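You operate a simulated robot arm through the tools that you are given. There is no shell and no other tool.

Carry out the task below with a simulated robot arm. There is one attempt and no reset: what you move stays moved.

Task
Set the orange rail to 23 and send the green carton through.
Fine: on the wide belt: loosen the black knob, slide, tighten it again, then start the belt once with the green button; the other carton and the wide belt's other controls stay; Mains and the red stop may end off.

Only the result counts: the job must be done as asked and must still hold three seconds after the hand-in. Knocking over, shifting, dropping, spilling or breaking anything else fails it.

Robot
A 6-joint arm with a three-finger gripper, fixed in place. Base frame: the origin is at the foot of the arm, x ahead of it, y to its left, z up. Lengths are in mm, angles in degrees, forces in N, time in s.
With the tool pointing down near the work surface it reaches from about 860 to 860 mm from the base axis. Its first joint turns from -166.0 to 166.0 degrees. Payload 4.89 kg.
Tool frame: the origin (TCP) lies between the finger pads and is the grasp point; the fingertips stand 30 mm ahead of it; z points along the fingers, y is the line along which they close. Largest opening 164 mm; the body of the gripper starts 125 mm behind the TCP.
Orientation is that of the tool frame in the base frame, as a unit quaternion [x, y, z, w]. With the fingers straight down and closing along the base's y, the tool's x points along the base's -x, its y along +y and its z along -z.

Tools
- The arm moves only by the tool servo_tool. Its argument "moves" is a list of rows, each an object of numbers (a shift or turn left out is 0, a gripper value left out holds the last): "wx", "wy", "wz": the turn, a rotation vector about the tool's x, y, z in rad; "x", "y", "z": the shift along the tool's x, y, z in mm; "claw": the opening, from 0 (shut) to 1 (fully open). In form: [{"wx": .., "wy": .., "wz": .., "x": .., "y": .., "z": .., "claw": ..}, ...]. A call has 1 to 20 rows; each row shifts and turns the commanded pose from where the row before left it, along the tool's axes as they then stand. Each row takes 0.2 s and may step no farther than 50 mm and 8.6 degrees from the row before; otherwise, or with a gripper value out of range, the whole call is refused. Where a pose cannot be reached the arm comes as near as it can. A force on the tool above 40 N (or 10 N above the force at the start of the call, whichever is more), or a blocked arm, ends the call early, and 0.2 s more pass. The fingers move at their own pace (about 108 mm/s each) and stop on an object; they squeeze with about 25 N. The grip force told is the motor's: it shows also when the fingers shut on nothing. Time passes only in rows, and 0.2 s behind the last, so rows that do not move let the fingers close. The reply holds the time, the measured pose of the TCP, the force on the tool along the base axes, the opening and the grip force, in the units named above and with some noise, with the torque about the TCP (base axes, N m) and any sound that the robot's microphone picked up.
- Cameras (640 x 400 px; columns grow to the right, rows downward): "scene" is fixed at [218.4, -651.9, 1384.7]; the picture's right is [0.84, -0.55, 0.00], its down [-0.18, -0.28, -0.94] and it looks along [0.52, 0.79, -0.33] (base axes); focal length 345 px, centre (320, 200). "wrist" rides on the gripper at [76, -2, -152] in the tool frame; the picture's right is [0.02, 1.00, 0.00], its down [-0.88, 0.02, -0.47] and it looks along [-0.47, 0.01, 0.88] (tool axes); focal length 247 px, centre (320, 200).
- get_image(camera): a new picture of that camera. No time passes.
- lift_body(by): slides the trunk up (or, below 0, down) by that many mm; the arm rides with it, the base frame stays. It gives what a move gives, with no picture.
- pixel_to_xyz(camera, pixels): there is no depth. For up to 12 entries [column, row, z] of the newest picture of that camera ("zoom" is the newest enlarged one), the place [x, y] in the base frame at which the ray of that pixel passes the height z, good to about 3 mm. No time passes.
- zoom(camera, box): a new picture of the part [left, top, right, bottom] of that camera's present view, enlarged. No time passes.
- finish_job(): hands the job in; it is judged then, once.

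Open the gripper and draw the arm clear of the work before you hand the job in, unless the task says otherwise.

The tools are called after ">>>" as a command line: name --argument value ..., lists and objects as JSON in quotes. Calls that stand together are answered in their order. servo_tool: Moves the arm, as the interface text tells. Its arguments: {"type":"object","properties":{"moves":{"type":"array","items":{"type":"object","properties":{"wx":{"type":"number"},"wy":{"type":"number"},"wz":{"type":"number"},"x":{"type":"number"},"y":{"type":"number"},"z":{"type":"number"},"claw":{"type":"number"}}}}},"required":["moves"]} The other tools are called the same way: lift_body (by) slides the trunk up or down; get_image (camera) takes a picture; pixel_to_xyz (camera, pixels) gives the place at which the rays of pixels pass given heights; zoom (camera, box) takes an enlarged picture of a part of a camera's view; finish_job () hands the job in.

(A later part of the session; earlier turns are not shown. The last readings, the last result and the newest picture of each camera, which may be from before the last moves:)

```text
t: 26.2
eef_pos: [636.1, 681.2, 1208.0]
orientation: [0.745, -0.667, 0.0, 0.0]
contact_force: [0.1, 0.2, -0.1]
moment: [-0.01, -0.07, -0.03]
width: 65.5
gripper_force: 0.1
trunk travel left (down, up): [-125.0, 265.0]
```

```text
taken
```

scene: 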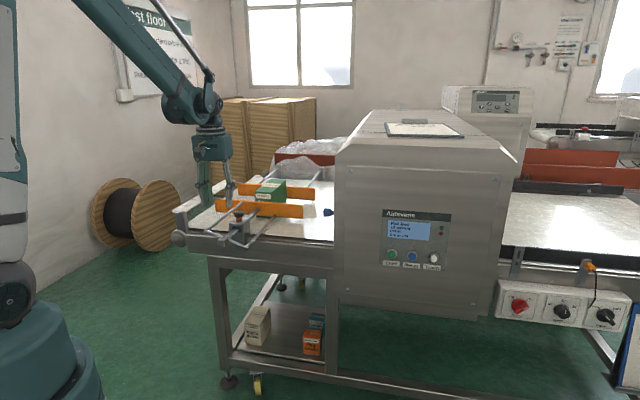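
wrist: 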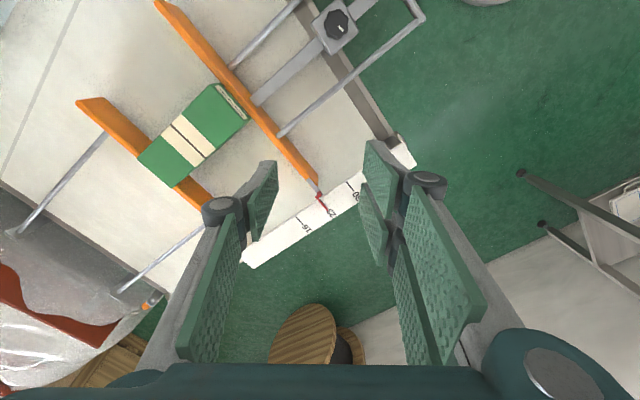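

Good steep view; I zoom in on the pointer around (325,205).

>>> zoom --camera "wrist" --box '[288, 175, 368, 225]'

>>> zoom --camera "wrist" --box '[130, 40, 330, 220]'

```text
8.00 times, centred on (328, 200) of wrist
```

zoom: 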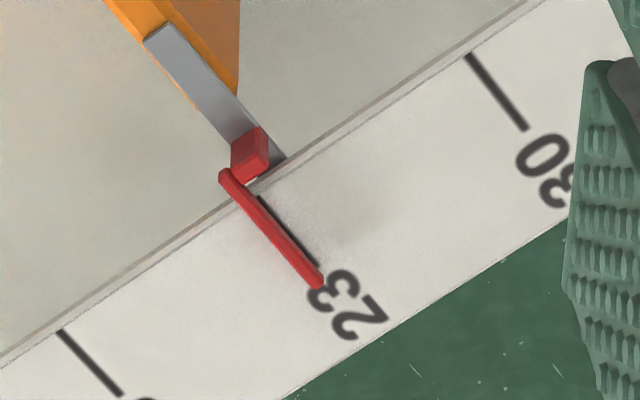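

```text
2.22 times, centred on (230, 130) of wrist
```

zoom: 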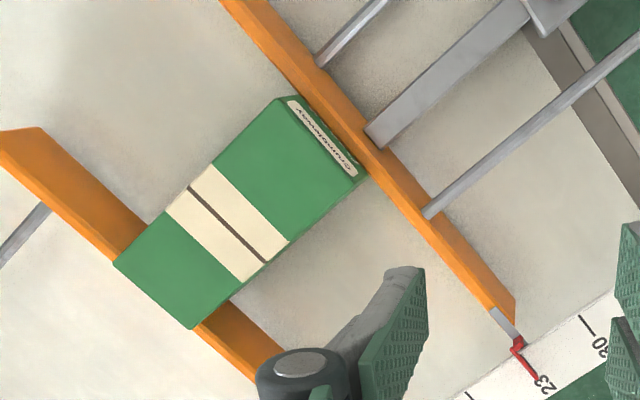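

From this steep view the bar's apparent 3.4 mm offset toward 16 matches the parallax of a pointer ~7–9 mm above the plate, so the reading is 23.0 within about 1 mm. I return over the knob to tighten it.

>>> servo_tool --moves '[{"z": 38, "x": 27, "y": 5}, {"z": 38, "x": 27, "y": 5}, {"z": 38, "x": 27, "y": 5}, {"z": 38, "x": 27, "y": 5}, {"z": 38, "x": 27, "y": 5}, {"z": 45}, {"z": 20}, {"z": 0}]'

>>> zoom --camera "wrist" --box '[220, 90, 420, 230]'

>>> zoom --camera "scene" --box '[190, 160, 310, 240]'

```text
t: 28.0
eef_pos: [628.1, 540.7, 950.8]
orientation: [0.745, -0.667, 0.0, 0.001]
contact_force: [0.7, -0.1, -0.4]
moment: [0.01, 0.04, 0.04]
width: 65.5
gripper_force: 0.1
trunk travel left (down, up): [-125.0, 265.0]
```

```text
2.86 times, centred on (320, 160) of wrist
```

zoom: 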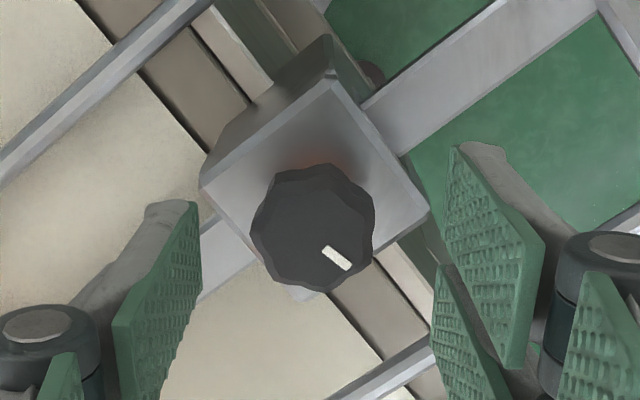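

```text
5.00 times, centred on (250, 200) of scene
```

zoom: 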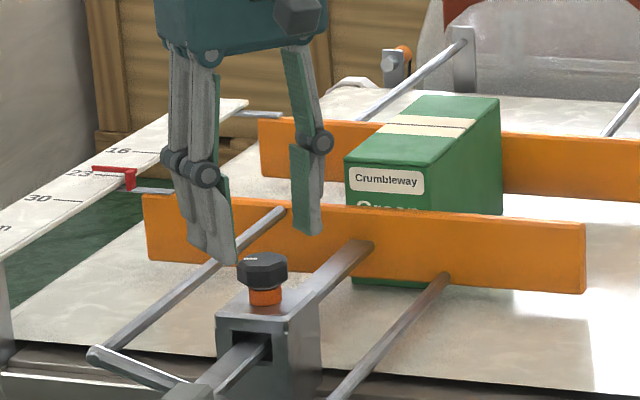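

The knob is ~3 mm to the left of the finger centre line, so I shift, lower to z≈912 and grip it.

>>> servo_tool --moves '[{"y": -2.5}, {"z": 20}, {"z": 19}, {"z": 0}, {"claw": 0.0}, {"z": 0}, {"z": 0}]'

>>> zoom --camera "wrist" --box '[220, 100, 420, 260]'

```text
t: 29.7
eef_pos: [630.2, 542.1, 911.9]
orientation: [0.745, -0.667, 0.0, 0.001]
contact_force: [-7.0, -0.1, -4.4]
moment: [-0.11, 0.14, 0.02]
width: 34.4
gripper_force: 45.2
trunk travel left (down, up): [-125.0, 265.0]
stopped in row 7: the force on the tool passed its limit at 42 N (the readings are from after the stop); the commanded pose is now the measured one
```

```text
2.50 times, centred on (320, 180) of wrist
```

zoom: 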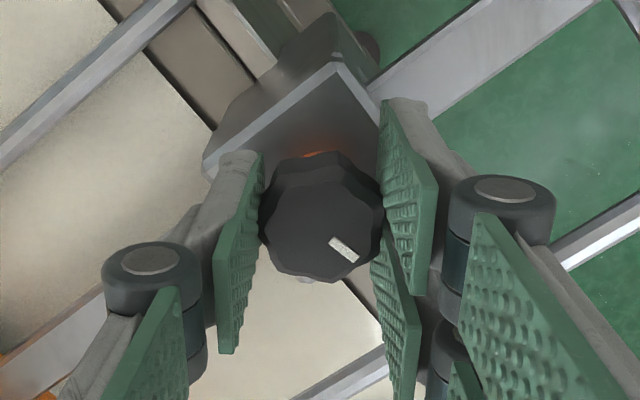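

The knob is held (34.4 mm); the brief force stop left the commanded pose at the measured one. Now I turn clockwise (+wz).

>>> servo_tool --moves '[{"wz": 0.14}, {"wz": 0.14}, {"wz": 0.14}, {"wz": 0.14}]'

>>> zoom --camera "scene" --box '[370, 200, 470, 280]'

```text
t: 30.7
eef_pos: [628.3, 542.7, 913.5]
orientation: [-0.544, 0.839, 0.001, -0.003]
contact_force: [-5.6, 1.0, -7.0]
moment: [0.06, -0.01, 0.0]
width: 34.6
gripper_force: 45.0
trunk travel left (down, up): [-125.0, 265.0]
stopped in row 4: the force on the tool passed its limit at 41 N (the readings are from after the stop); the commanded pose is now the measured one
```

```text
5.00 times, centred on (420, 240) of scene
```

zoom: 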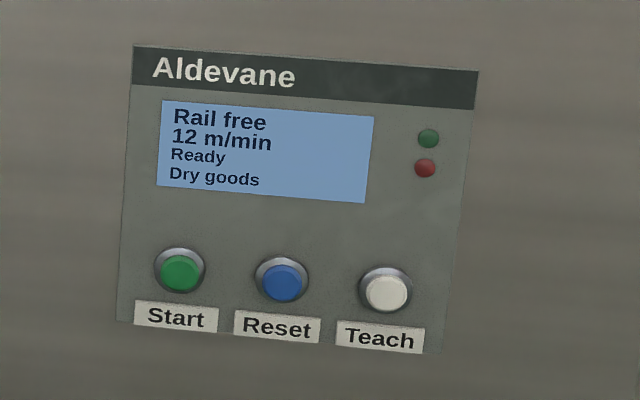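

About 30° turned; the lateral force stop recentred the command. I continue clockwise in short steps.

>>> servo_tool --moves '[{"wz": 0.1}, {"wz": 0.1}, {"wz": 0.1}, {"wz": 0.1}]'

```text
t: 31.7
eef_pos: [627.5, 542.5, 911.7]
orientation: [-0.365, 0.931, 0.0, -0.002]
contact_force: [-29.2, 12.5, -4.2]
moment: [0.16, 0.94, 0.1]
width: 34.6
gripper_force: 45.1
trunk travel left (down, up): [-125.0, 265.0]
```

Side force is (−29, 12) N; I shift the hand about 2 mm that way and keep turning.

>>> servo_tool --moves '[{"x": 0.8, "y": 2.0}, {"wz": 0.1}, {"wz": 0.1}, {"wz": 0.1}]'

>>> zoom --camera "scene" --box '[370, 200, 470, 280]'

```text
t: 32.7
eef_pos: [627.4, 542.8, 912.4]
orientation: [-0.222, 0.975, -0.001, -0.003]
contact_force: [-13.1, 2.0, -9.7]
moment: [0.21, -0.33, 0.05]
width: 34.5
gripper_force: 45.1
trunk travel left (down, up): [-125.0, 265.0]
```

```text
5.00 times, centred on (420, 240) of scene
```

zoom: 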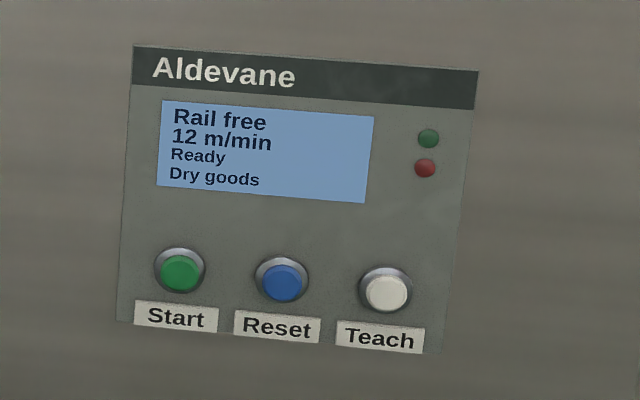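

Still "Rail free" with about 26° to go to the original angle; I continue.

>>> servo_tool --moves '[{"x": 0.0, "y": 0.8}, {"wz": 0.1}, {"wz": 0.1}, {"wz": 0.1}, {"z": 0}]'

>>> zoom --camera "scene" --box '[370, 200, 470, 280]'

>>> zoom --camera "wrist" --box '[220, 100, 420, 260]'

```text
t: 33.9
eef_pos: [627.1, 544.7, 912.7]
orientation: [-0.074, 0.997, 0.0, -0.002]
contact_force: [-0.7, 0.9, 1.2]
moment: [0.07, -0.06, 0.02]
width: 34.6
gripper_force: 45.3
trunk travel left (down, up): [-125.0, 265.0]
```

```text
5.00 times, centred on (420, 240) of scene
```

zoom: 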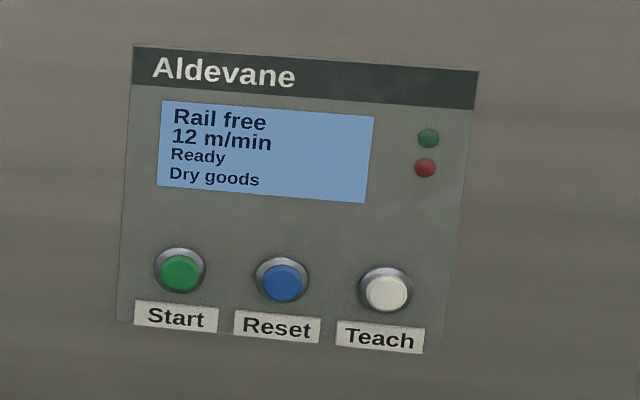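

```text
2.50 times, centred on (320, 180) of wrist
```

zoom: 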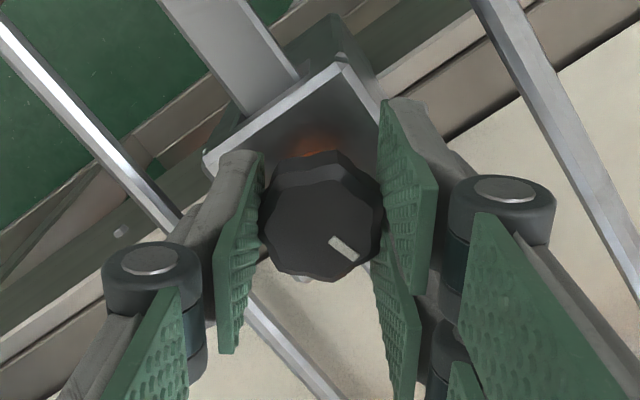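

Now 8.5° short of the original angle; I keep turning clockwise until it reports tight.

>>> servo_tool --moves '[{"wz": 0.08}, {"wz": 0.08}, {"wz": 0.08}, {"z": 0}]'

>>> zoom --camera "scene" --box '[370, 200, 470, 280]'

>>> zoom --camera "wrist" --box '[220, 100, 420, 260]'

```text
t: 34.9
eef_pos: [626.7, 545.1, 911.6]
orientation: [0.045, 0.999, 0.001, -0.002]
contact_force: [2.4, 19.1, 8.3]
moment: [0.59, 0.11, 0.02]
width: 34.5
gripper_force: 44.6
trunk travel left (down, up): [-125.0, 265.0]
```

```text
5.00 times, centred on (420, 240) of scene
```

zoom: 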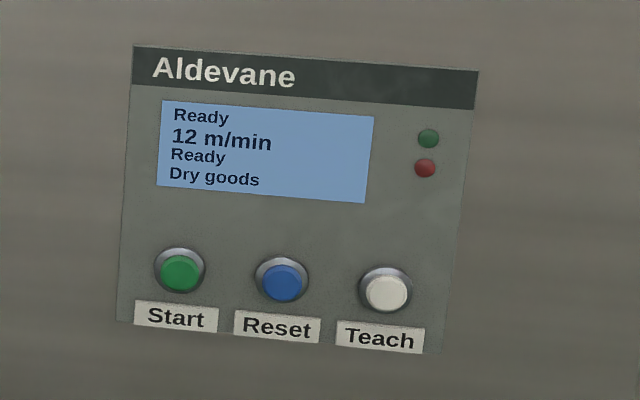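

```text
2.50 times, centred on (320, 180) of wrist
```

zoom: 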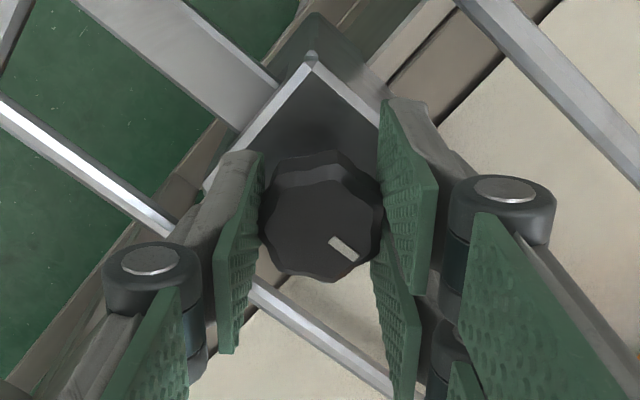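

The display is back to "Ready" and the orange collar is gone. I add a little more clockwise turn for a firm hold, then release and rise.

>>> servo_tool --moves '[{"y": 1.0}, {"wz": 0.06}, {"wz": 0.06}, {"z": 0}]'

>>> zoom --camera "wrist" --box '[220, 100, 420, 260]'

>>> zoom --camera "scene" --box '[370, 200, 470, 280]'

```text
t: 35.9
eef_pos: [625.9, 543.8, 912.7]
orientation: [0.105, 0.994, -0.001, -0.002]
contact_force: [-7.1, 29.2, 2.8]
moment: [0.76, 0.36, 1.02]
width: 34.5
gripper_force: 45.5
trunk travel left (down, up): [-125.0, 265.0]
```

```text
2.50 times, centred on (320, 180) of wrist
```

zoom: 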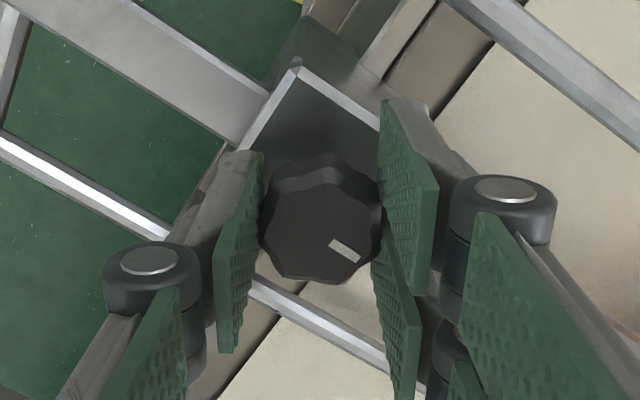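

```text
5.00 times, centred on (420, 240) of scene
```

zoom: 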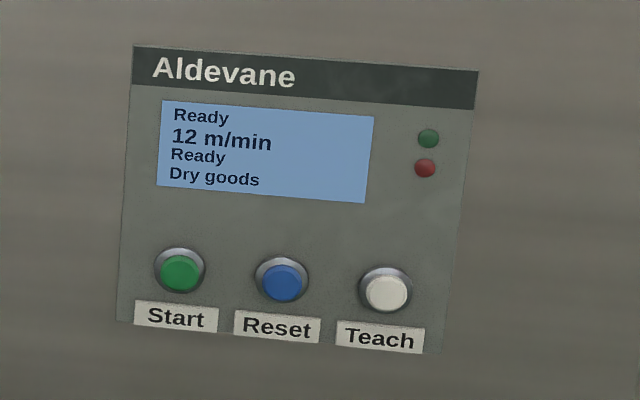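

Torque about z rose to 1.0 N·m, so the knob is against its tight stop. I release and rise.

>>> servo_tool --moves '[{"claw": 0.45}, {"z": 0}, {"z": 0}, {"z": -40}, {"z": -40}, {"z": -40}, {"z": -40}, {"z": 0}]'

>>> get_image --camera "wrist"

>>> zoom --camera "scene" --box '[165, 160, 335, 270]'

>>> zoom --camera "scene" --box '[370, 200, 470, 280]'

```text
t: 37.7
eef_pos: [624.7, 544.7, 1069.4]
orientation: [0.106, 0.994, -0.001, -0.002]
contact_force: [0.3, -1.3, 0.3]
moment: [0.02, -0.03, -0.03]
width: 73.6
gripper_force: 0.1
trunk travel left (down, up): [-125.0, 265.0]
```

```text
taken
```

wrist: 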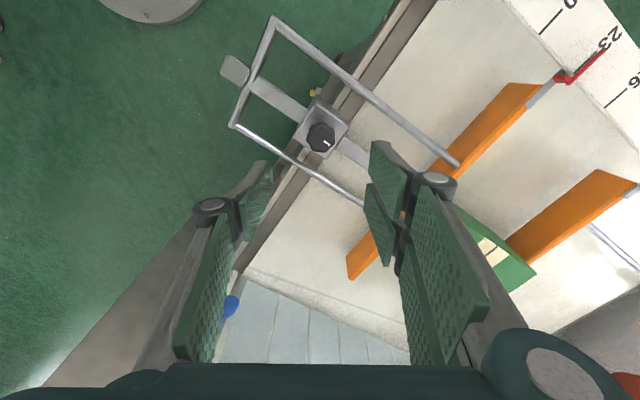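

```text
3.64 times, centred on (250, 215) of scene
```

zoom: 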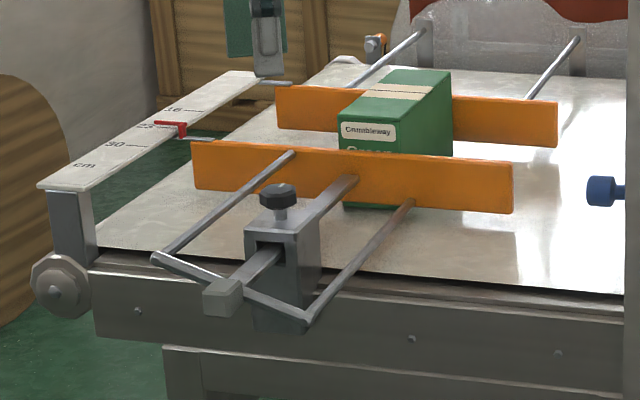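

```text
5.00 times, centred on (420, 240) of scene
```

zoom: 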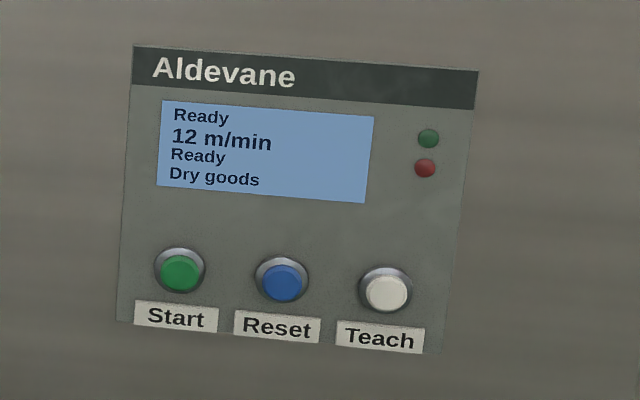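

The stem is grey again and the display says "Ready". I re-check that the pointer didn't move during tightening.

>>> zoom --camera "scene" --box '[192, 184, 224, 204]'

>>> zoom --camera "scene" --box '[320, 100, 530, 330]'

>>> zoom --camera "scene" --box '[490, 180, 640, 300]'

```text
16.00 times, centred on (208, 194) of scene
```

zoom: 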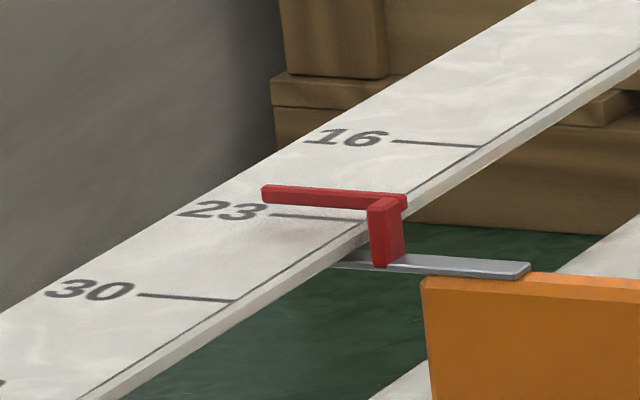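

```text
1.74 times, centred on (425, 215) of scene
```

zoom: 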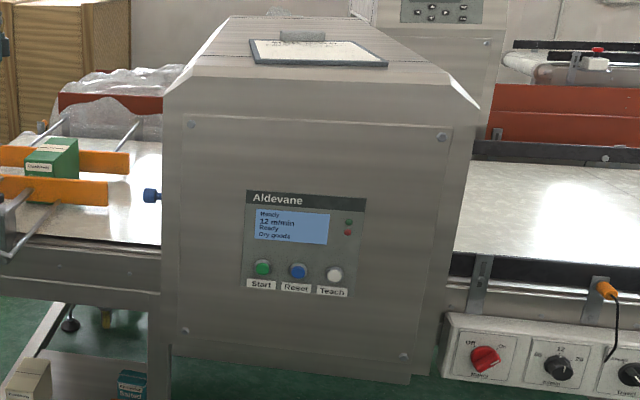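

```text
3.33 times, centred on (565, 240) of scene
```

zoom: 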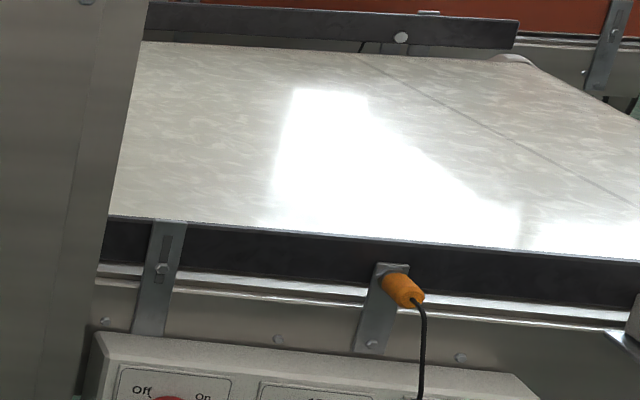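

The pointer is unchanged at 23. Before pressing Start I check the control box (Mains/Travel positions) and the outfeed for anything in the carton's way.

>>> zoom --camera "scene" --box '[580, 290, 630, 330]'

>>> zoom --camera "scene" --box '[500, 285, 550, 325]'

>>> zoom --camera "scene" --box '[540, 60, 640, 200]'

>>> zoom --camera "scene" --box '[580, 270, 640, 400]'

```text
10.00 times, centred on (605, 310) of scene
```

zoom: 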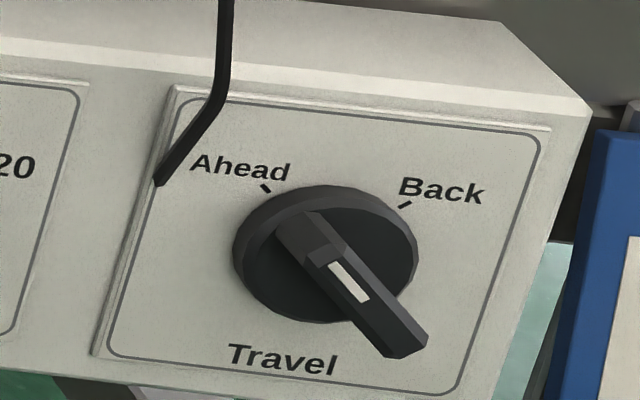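

```text
10.00 times, centred on (525, 305) of scene
```

zoom: 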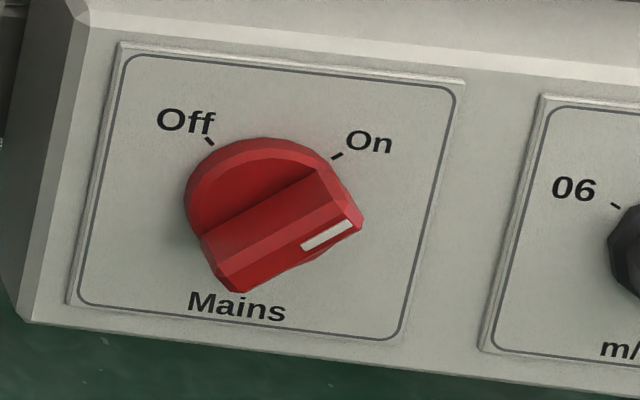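

```text
2.86 times, centred on (590, 130) of scene
```

zoom: 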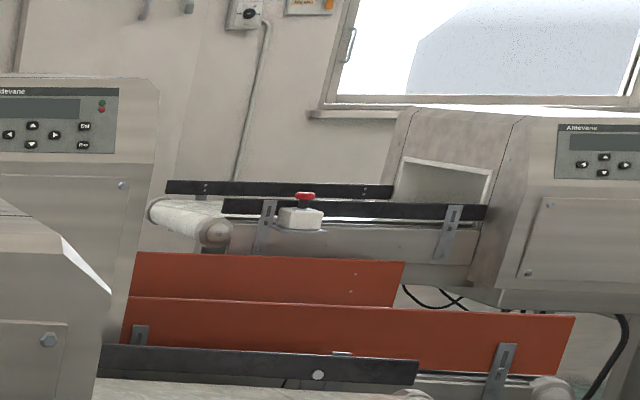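

```text
3.08 times, centred on (610, 335) of scene
```

zoom: 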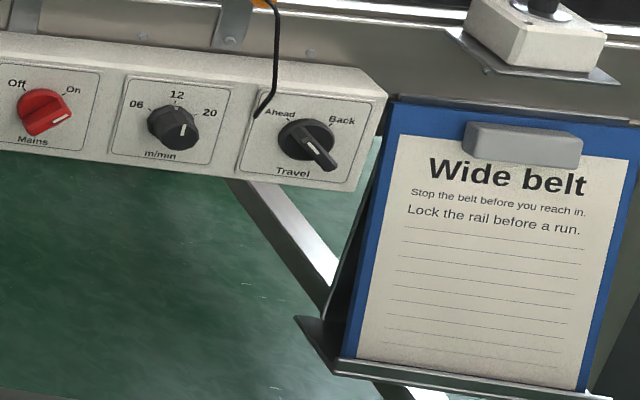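

Mains is On, Travel points to Ahead, speed 12. Now I back away from the belt, close the fingers and swing round to stand in front of the tunnel's panel, staying well clear of the tunnel.

>>> servo_tool --moves '[{"x": 22.35, "y": -34.65, "claw": 0.0}, {"x": 22.35, "y": -34.65}, {"x": 22.35, "y": -34.65}, {"x": 22.35, "y": -34.65}, {"x": 22.35, "y": -34.65}, {"x": 22.35, "y": -34.65}, {"x": -26.8, "y": -37.9}, {"x": -26.8, "y": -37.9}, {"x": -26.8, "y": -37.9}, {"x": -26.8, "y": -37.9}, {"x": -26.8, "y": -37.9}, {"x": -26.8, "y": -37.9}, {"x": -26.8, "y": -37.9}, {"x": -26.8, "y": -37.9}, {"x": -26.8, "y": -37.9}, {"x": -26.8, "y": -37.9}, {"x": -26.8, "y": -37.9}, {"z": 0}]'

>>> get_image --camera "scene"

>>> get_image --camera "wrist"

```text
t: 41.5
eef_pos: [651.6, -99.3, 1073.9]
orientation: [0.106, 0.994, -0.001, -0.002]
contact_force: [0.7, 0.1, -1.2]
moment: [-0.04, 0.06, 0.03]
width: 0.0
gripper_force: 25.3
trunk travel left (down, up): [-125.0, 265.0]
```

```text
taken
```

scene: 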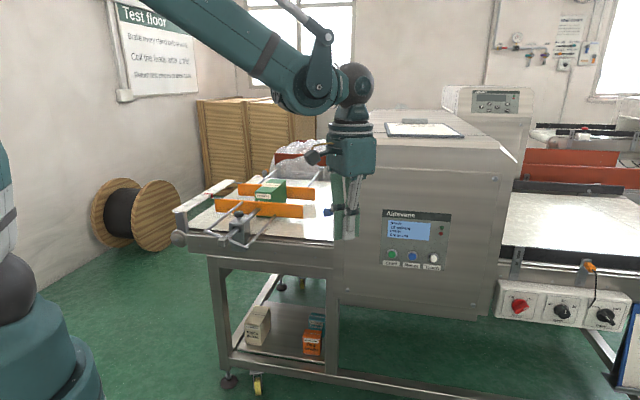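

```text
taken
```

wrist: 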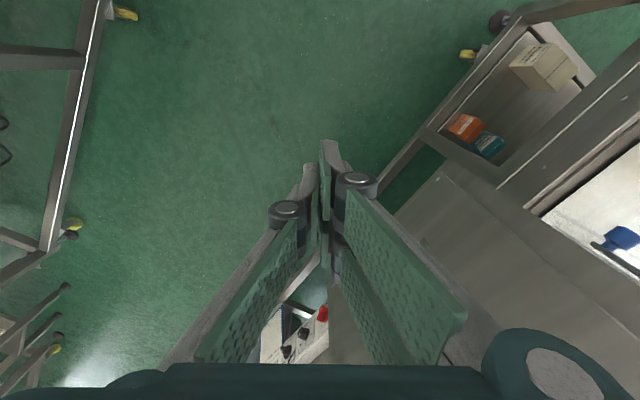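

I turn the hand to face the panel direction and begin tilting it toward horizontal, watching the reached pose.

>>> servo_tool --moves '[{"wz": -0.1426}, {"wz": -0.1426}, {"wz": -0.1426}, {"wz": -0.1426}, {"wz": -0.1426}, {"wz": -0.1426}, {"wz": -0.1426}, {"wy": -0.14}, {"wy": -0.14}, {"wy": -0.14}, {"wy": -0.14}, {"wy": -0.14}, {"z": 0}]'

>>> get_image --camera "wrist"

>>> get_image --camera "scene"

```text
t: 44.3
eef_pos: [652.5, -99.2, 1071.8]
orientation: [-0.36, 0.868, 0.131, 0.315]
contact_force: [-0.7, 1.5, -0.1]
moment: [0.01, 0.03, -0.02]
width: 0.0
gripper_force: 25.4
trunk travel left (down, up): [-125.0, 265.0]
```

```text
taken
```

wrist: 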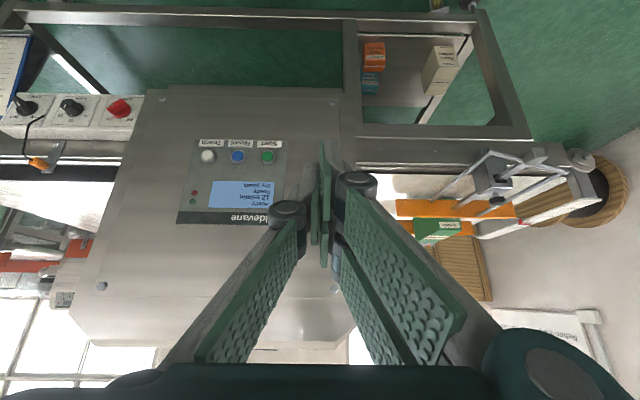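

```text
taken
```

scene: 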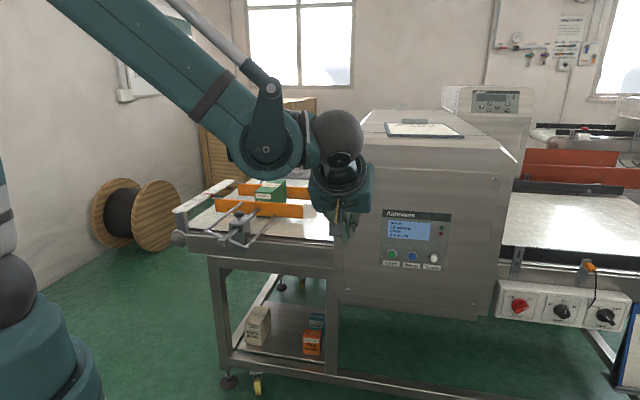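

The wrist camera now sees the panel (upside down): Start at (267,157), Reset (237,157), Teach (208,156). I triangulate the Start button with the scene view (391,254).

>>> zoom --camera "wrist" --box '[170, 120, 300, 240]'

>>> pixel_to_xyz --camera "wrist" --pixels '[[267, 157, 800], [267, 157, 830], [267, 157, 860], [208, 156, 800], [208, 156, 830], [208, 156, 860]]'

>>> pixel_to_xyz --camera "scene" --pixels '[[392, 254.3, 800], [392, 254.3, 830], [392, 254.3, 860], [433.2, 258.3, 800], [433.2, 258.3, 830], [433.2, 258.3, 860]]'

```text
3.33 times, centred on (235, 180) of wrist
```

zoom: 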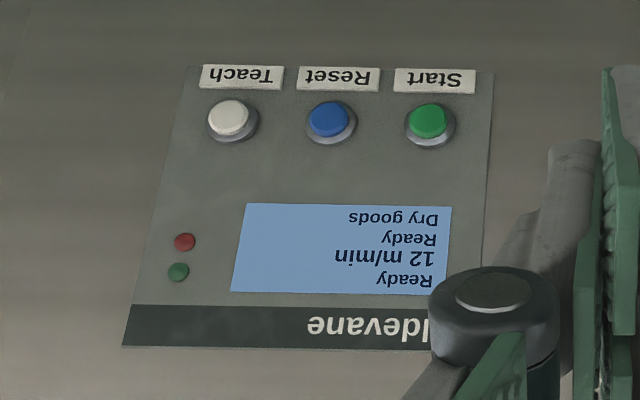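

```text
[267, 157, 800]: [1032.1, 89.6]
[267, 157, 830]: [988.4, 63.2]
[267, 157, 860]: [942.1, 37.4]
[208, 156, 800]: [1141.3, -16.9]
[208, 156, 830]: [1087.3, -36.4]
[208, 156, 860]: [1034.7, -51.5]
```

```text
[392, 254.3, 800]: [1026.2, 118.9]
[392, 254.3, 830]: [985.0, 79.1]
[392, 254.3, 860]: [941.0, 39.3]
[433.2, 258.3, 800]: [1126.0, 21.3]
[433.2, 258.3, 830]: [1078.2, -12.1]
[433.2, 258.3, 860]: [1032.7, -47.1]
```

Both rays agree: Start cap ≈ (940,37,861), Teach ≈ (1031,−50,862), so the panel normal is along (−0.71,−0.71). I finish the tilt to horizontal at this safe distance.

>>> servo_tool --moves '[{"wy": -0.145}, {"wy": -0.145}, {"wy": -0.145}, {"wy": -0.145}, {"wy": -0.145}, {"wy": -0.146}, {"z": 0}]'

>>> get_image --camera "wrist"

>>> get_image --camera "scene"

```text
t: 45.9
eef_pos: [652.9, -99.8, 1072.4]
orientation: [-0.27, 0.654, 0.271, 0.652]
contact_force: [0.6, -0.5, -0.7]
moment: [-0.04, -0.02, -0.02]
width: 0.1
gripper_force: 24.7
trunk travel left (down, up): [-125.0, 265.0]
```

```text
taken
```

wrist: 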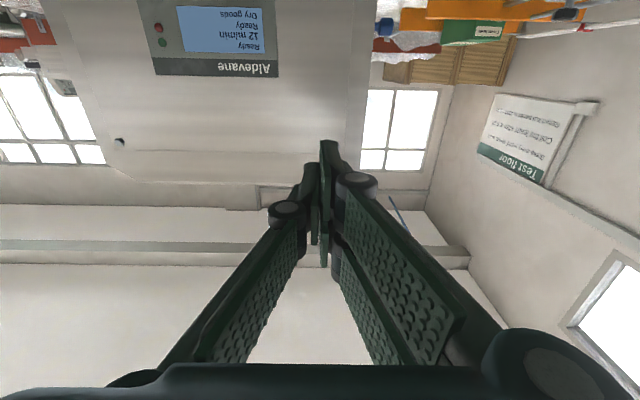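

```text
taken
```

scene: 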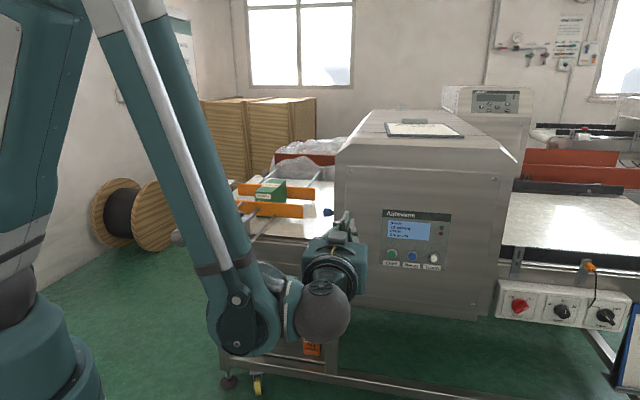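

The hand is horizontal, aimed along (0.71,0.71,0). I now move down and sideways to line up with the Start button at a distance, then come part-way forward and look.

>>> servo_tool --moves '[{"x": 35.2, "y": -17.7}, {"x": 35.2, "y": -17.7}, {"x": 35.2, "y": -17.7}, {"x": 35.2, "y": -17.7}, {"x": 35.2, "y": -17.7}, {"x": 35.2, "y": -17.7}, {"z": 40}, {"z": 40}, {"z": 40}, {"z": 0}]'

>>> get_image --camera "wrist"

>>> get_image --camera "scene"

```text
t: 48.1
eef_pos: [856.0, -122.0, 927.7]
orientation: [-0.271, 0.655, 0.272, 0.651]
contact_force: [-0.4, 0.6, 0.5]
moment: [0.02, 0.0, 0.07]
width: 0.1
gripper_force: 25.3
out of reach, approached as far as the arm can: row 1, 2, 3, 4, 5, 6
trunk travel left (down, up): [-125.0, 265.0]
```

```text
taken
```

wrist: 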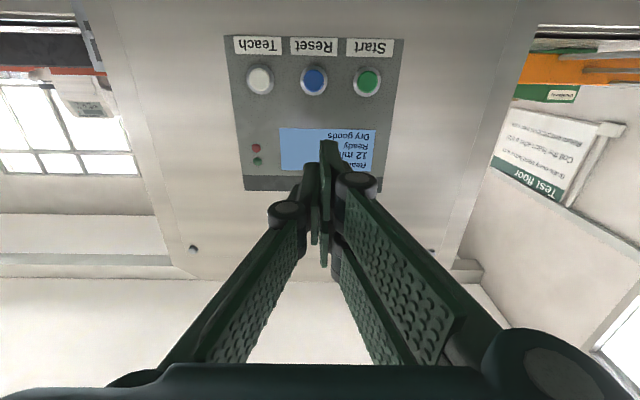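

```text
taken
```

scene: 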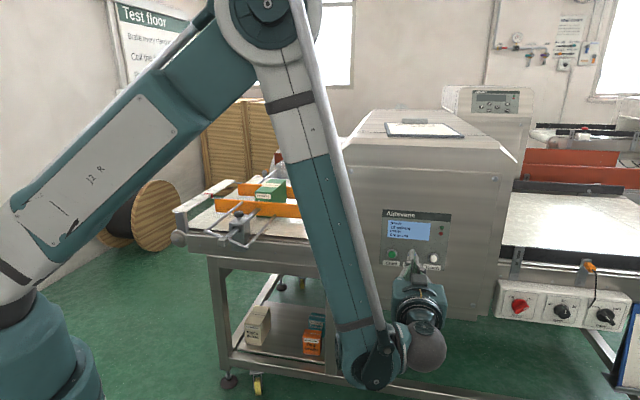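

The arm could not go lower in this posture (z 928 instead of 861, and it drifted sideways); the fingertips are still ~140 mm from the panel. I lower the trunk by 67 mm so the whole arm comes down.

>>> lift_body --by -67

>>> get_image --camera "scene"

>>> get_image --camera "wrist"

```text
t: 49.2
eef_pos: [854.5, -123.8, 863.2]
orientation: [-0.271, 0.654, 0.271, 0.652]
contact_force: [0.6, -0.3, 0.6]
moment: [-0.01, 0.03, 0.0]
width: 0.2
gripper_force: 25.4
trunk travel left (down, up): [-58.0, 332.0]
```

```text
taken
```

scene: 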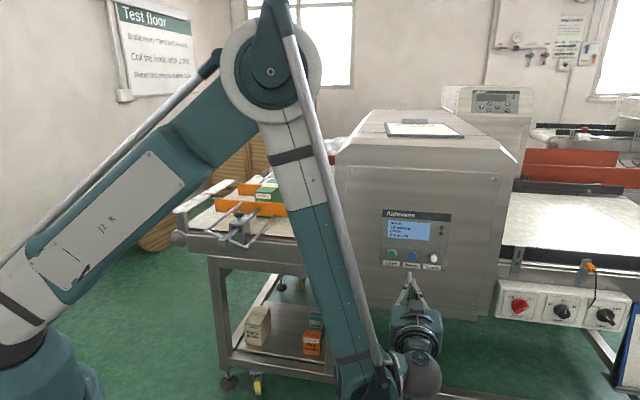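

```text
taken
```

wrist: 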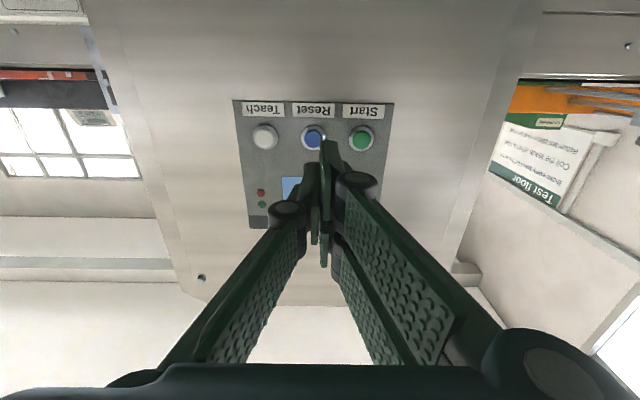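

The TCP is now at z≈863 and Start appears at (361,138), to the right of the hand's axis. I move 53 mm sideways (+y) at this standoff.

>>> servo_tool --moves '[{"y": 13}, {"y": 13}, {"y": 13}, {"y": 14}, {"z": 0}]'

>>> get_image --camera "wrist"

```text
t: 50.4
eef_pos: [830.0, -93.0, 874.7]
orientation: [-0.272, 0.655, 0.272, 0.65]
contact_force: [0.1, 0.4, -1.0]
moment: [0.03, -0.02, 0.01]
width: 0.0
gripper_force: 24.6
out of reach, approached as far as the arm can: row 3, 4
trunk travel left (down, up): [-58.0, 332.0]
```

```text
taken
```

wrist: 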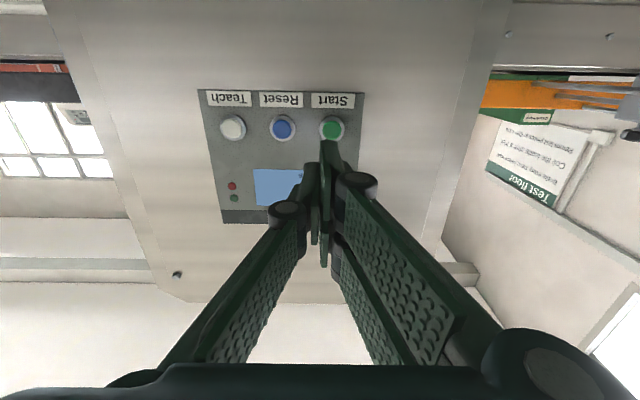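

Close to the base the fold limit again lifted it to z≈875, so I lower the trunk 40 mm more to gain room.

>>> lift_body --by -40

>>> servo_tool --moves '[{"z": 0}]'

```text
t: 51.2
eef_pos: [829.7, -93.7, 834.2]
orientation: [-0.272, 0.654, 0.272, 0.651]
contact_force: [0.6, -1.1, 0.6]
moment: [-0.03, 0.01, 0.01]
width: 0.2
gripper_force: 25.1
trunk travel left (down, up): [-18.0, 372.0]
```

```text
t: 51.6
eef_pos: [831.0, -93.5, 834.7]
orientation: [-0.272, 0.654, 0.272, 0.651]
contact_force: [0.3, 0.2, 0.4]
moment: [-0.01, 0.02, 0.0]
width: 0.0
gripper_force: 24.7
trunk travel left (down, up): [-18.0, 372.0]
```

Now TCP is at (831,−93,835). I rise 26 mm, shift 14 mm sideways and come 60 mm forward, still ~80 mm short of the button.

>>> servo_tool --moves '[{"z": 30}, {"z": 30}, {"x": -13, "y": 7}, {"x": -13, "y": 7}, {"z": 0}]'

>>> get_image --camera "wrist"

>>> zoom --camera "scene" --box '[350, 190, 490, 320]'

```text
t: 52.8
eef_pos: [865.9, -40.5, 858.5]
orientation: [-0.273, 0.655, 0.273, 0.65]
contact_force: [1.0, -0.1, -0.3]
moment: [0.03, -0.03, 0.04]
width: 0.0
gripper_force: 24.7
trunk travel left (down, up): [-18.0, 372.0]
```

```text
taken
```

wrist: 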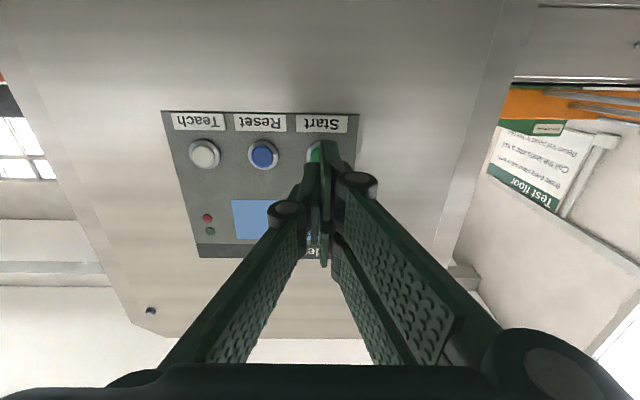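

```text
3.08 times, centred on (420, 255) of scene
```

zoom: 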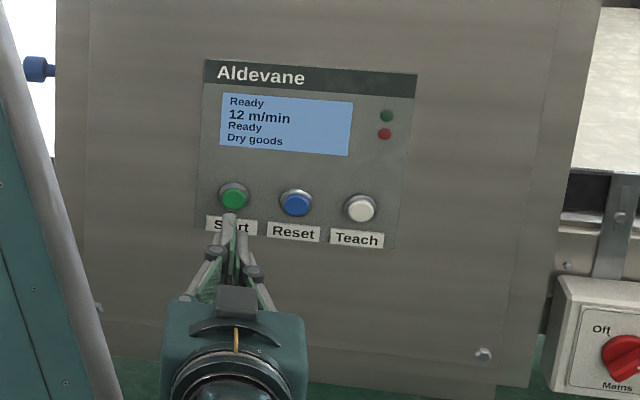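

Nearly aligned; I zoom on the wrist view to centre the fingertips on the green cap.

>>> zoom --camera "wrist" --box '[270, 100, 370, 180]'

>>> zoom --camera "scene" --box '[375, 235, 445, 285]'

```text
5.00 times, centred on (320, 140) of wrist
```

zoom: 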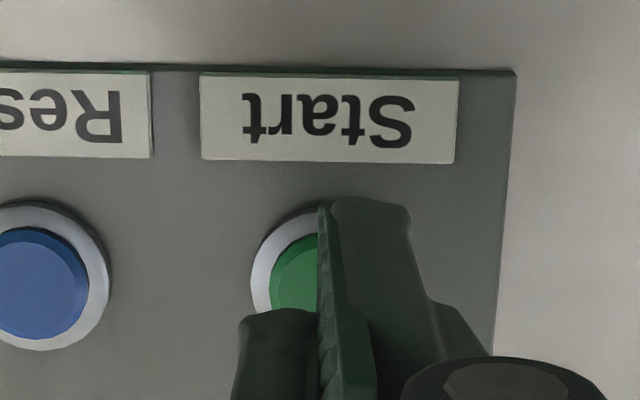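

```text
8.00 times, centred on (410, 260) of scene
```

zoom: 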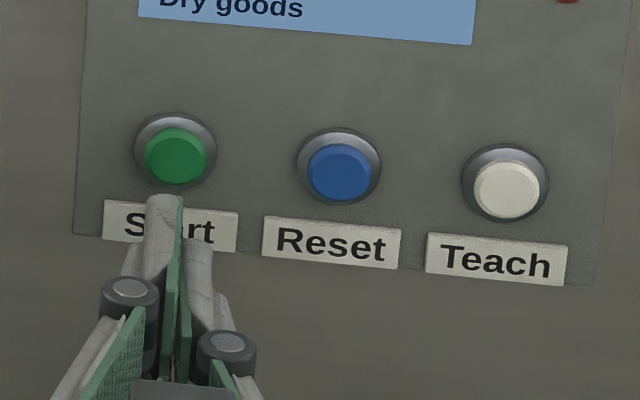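

The closer view puts the Start centre at z≈865, cross-depth ≈684 mm, laterally on axis. I raise 6.5 mm and approach to ~25 mm short.

>>> servo_tool --moves '[{"x": -6.5}, {"z": 15}, {"z": 15}, {"z": 14}, {"z": 0}]'

>>> zoom --camera "wrist" --box '[270, 100, 370, 180]'

>>> zoom --camera "scene" --box '[375, 235, 445, 285]'

```text
t: 54.0
eef_pos: [895.5, -9.8, 866.0]
orientation: [-0.272, 0.655, 0.272, 0.65]
contact_force: [0.9, -1.2, 0.2]
moment: [-0.02, 0.02, 0.01]
width: 0.0
gripper_force: 25.1
trunk travel left (down, up): [-18.0, 372.0]
```

```text
5.00 times, centred on (320, 140) of wrist
```

zoom: 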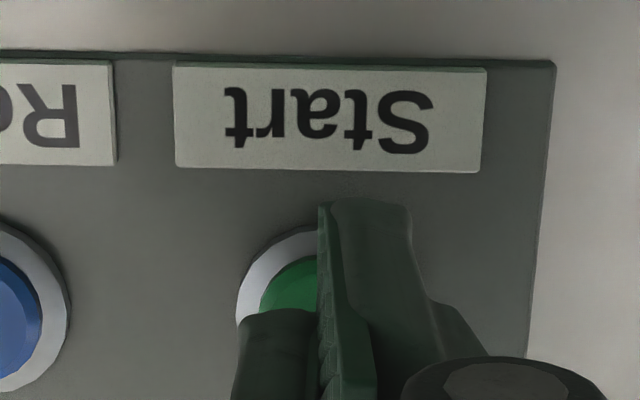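

```text
8.00 times, centred on (410, 260) of scene
```

zoom: 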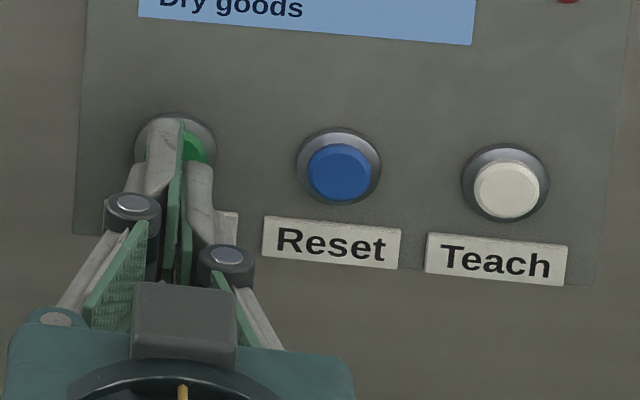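

Tips are ~25 mm from the cap and overlap it in both views; button centre is ~3 mm lower, so I drop 2 mm and approach in 5 mm steps.

>>> servo_tool --moves '[{"x": 2, "z": 5}, {"z": 5}, {"z": 5}, {"z": 3}]'

>>> zoom --camera "scene" --box '[375, 215, 445, 285]'

```text
t: 55.0
eef_pos: [905.9, 3.8, 865.2]
orientation: [-0.272, 0.654, 0.272, 0.651]
contact_force: [0.8, 0.0, -0.2]
moment: [0.01, -0.03, 0.0]
width: 0.0
gripper_force: 24.8
trunk travel left (down, up): [-18.0, 372.0]
```

```text
5.71 times, centred on (410, 250) of scene
```

zoom: 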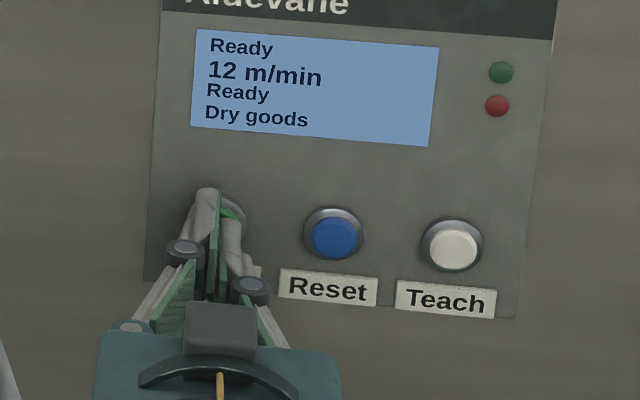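

No contact yet (tips at ≈673 of ≈684). I press on in 2 mm steps and watch the force.

>>> servo_tool --moves '[{"z": 2}, {"z": 2}, {"z": 2}]'

>>> zoom --camera "scene" --box '[375, 215, 445, 285]'

```text
t: 55.8
eef_pos: [911.6, 7.1, 865.6]
orientation: [-0.272, 0.655, 0.272, 0.65]
contact_force: [0.4, -0.6, 0.4]
moment: [0.01, -0.01, 0.0]
width: 0.1
gripper_force: 24.9
trunk travel left (down, up): [-18.0, 372.0]
```

```text
5.71 times, centred on (410, 250) of scene
```

zoom: 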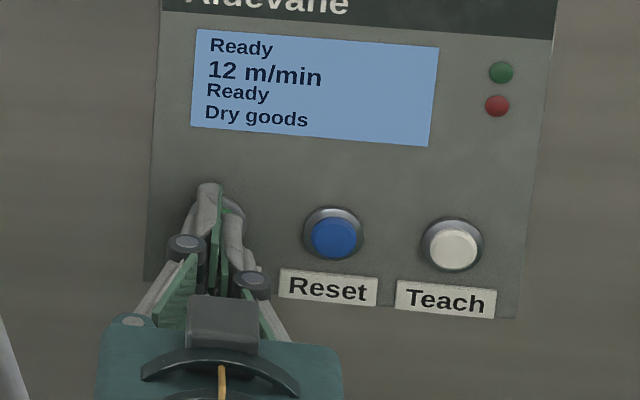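

Still no contact at tips ≈680, and in the scene view the tips look a little high on the button. I check both views closely before going further.

>>> zoom --camera "scene" --box '[380, 240, 412, 264]'

>>> zoom --camera "wrist" --box '[280, 120, 370, 200]'

```text
16.00 times, centred on (396, 252) of scene
```

zoom: 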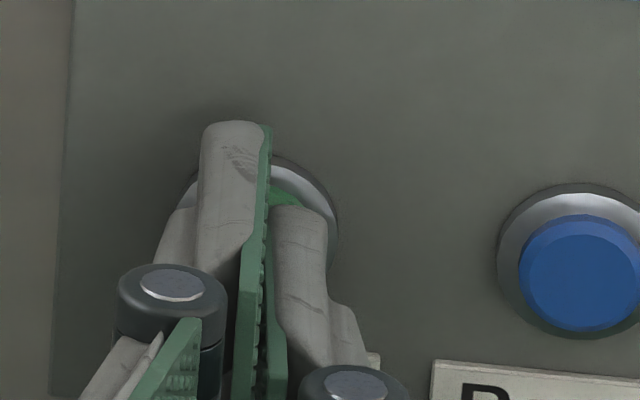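

```text
5.00 times, centred on (325, 160) of wrist
```

zoom: 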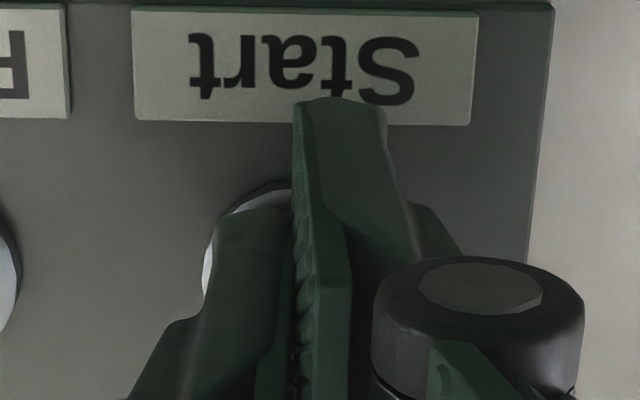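

The closer look shows the hand has a single central finger on the −y side and a pair above/below on the +y side. I shift 4 mm toward +y so the central finger meets the cap, and continue in 2 mm steps.

>>> servo_tool --moves '[{"y": 4}, {"z": 2}, {"z": 2}]'

>>> zoom --camera "scene" --box '[375, 215, 445, 285]'

```text
t: 56.6
eef_pos: [910.5, 12.9, 864.3]
orientation: [-0.272, 0.655, 0.272, 0.65]
contact_force: [-1.8, -0.6, 0.5]
moment: [0.02, 0.02, 0.01]
width: 6.0
gripper_force: 45.0
trunk travel left (down, up): [-18.0, 372.0]
heard: click
```

```text
5.71 times, centred on (410, 250) of scene
```

zoom: 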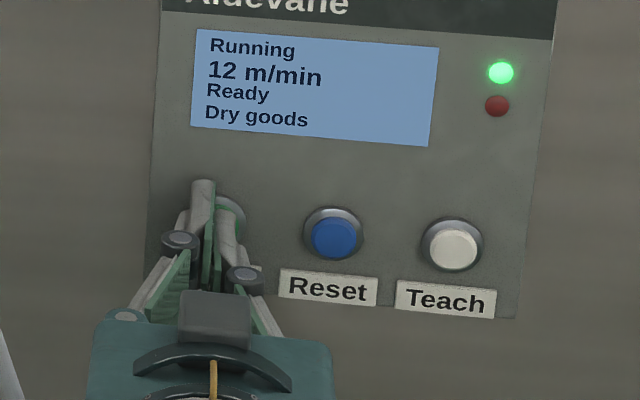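

Click heard, display "Running", green lamp on. The fingers read 6 mm, so the cap edge may be between them; I back straight out 60 mm and watch the carton.

>>> servo_tool --moves '[{"z": -4}, {"z": -10}, {"z": -20}, {"z": -30}]'

>>> get_image --camera "scene"

>>> zoom --camera "scene" --box '[370, 200, 470, 280]'

```text
t: 57.6
eef_pos: [867.3, -31.8, 864.6]
orientation: [-0.273, 0.655, 0.272, 0.65]
contact_force: [0.6, -0.1, -0.5]
moment: [0.05, -0.03, -0.03]
width: 0.1
gripper_force: 45.0
trunk travel left (down, up): [-18.0, 372.0]
```

```text
taken
```

scene: 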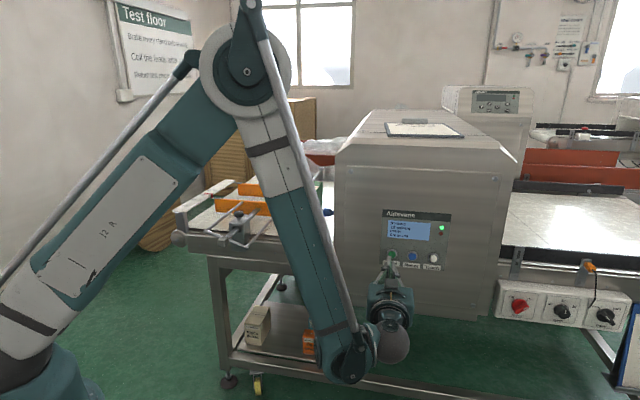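

```text
5.00 times, centred on (420, 240) of scene
```

zoom: 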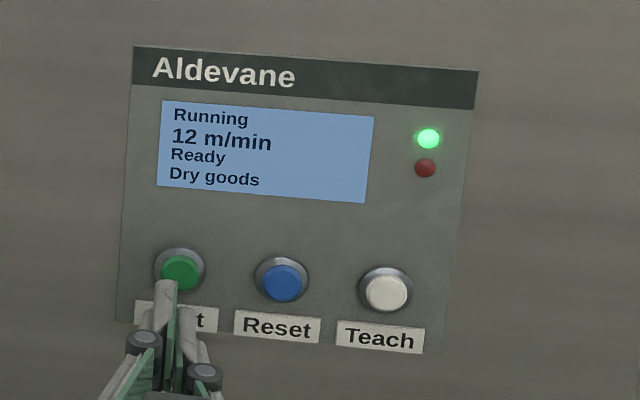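

Still running; the carton should be entering the tunnel behind the forearm. I back off another 40 mm and keep watching.

>>> servo_tool --moves '[{"z": -20}, {"z": -20}, {"z": 0}]'

>>> get_image --camera "scene"

>>> zoom --camera "scene" --box '[200, 160, 360, 260]'

```text
t: 58.4
eef_pos: [836.2, -57.6, 863.7]
orientation: [-0.272, 0.655, 0.272, 0.65]
contact_force: [-0.1, -0.6, 0.8]
moment: [0.02, -0.01, 0.02]
width: 0.2
gripper_force: 44.8
trunk travel left (down, up): [-18.0, 372.0]
```

```text
taken
```

scene: 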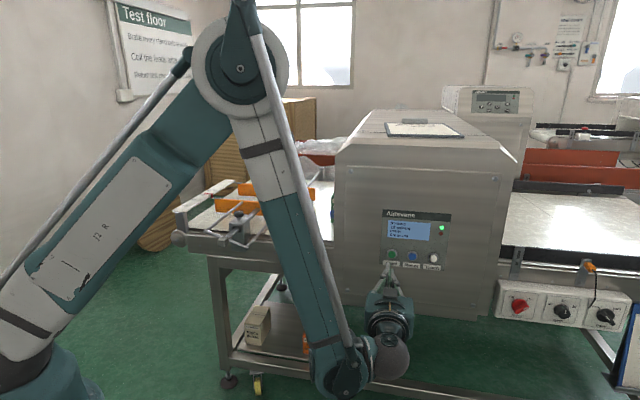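

```text
4.00 times, centred on (280, 210) of scene
```

zoom: 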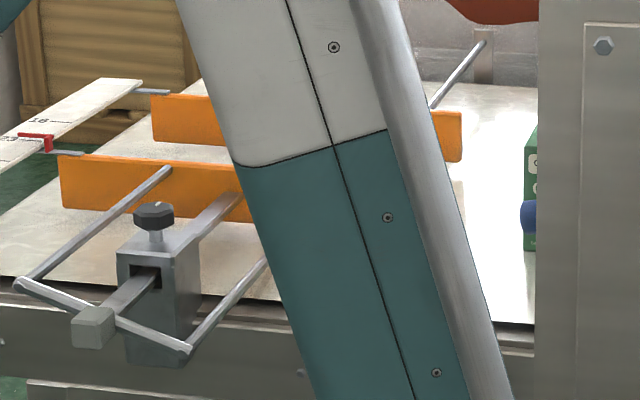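

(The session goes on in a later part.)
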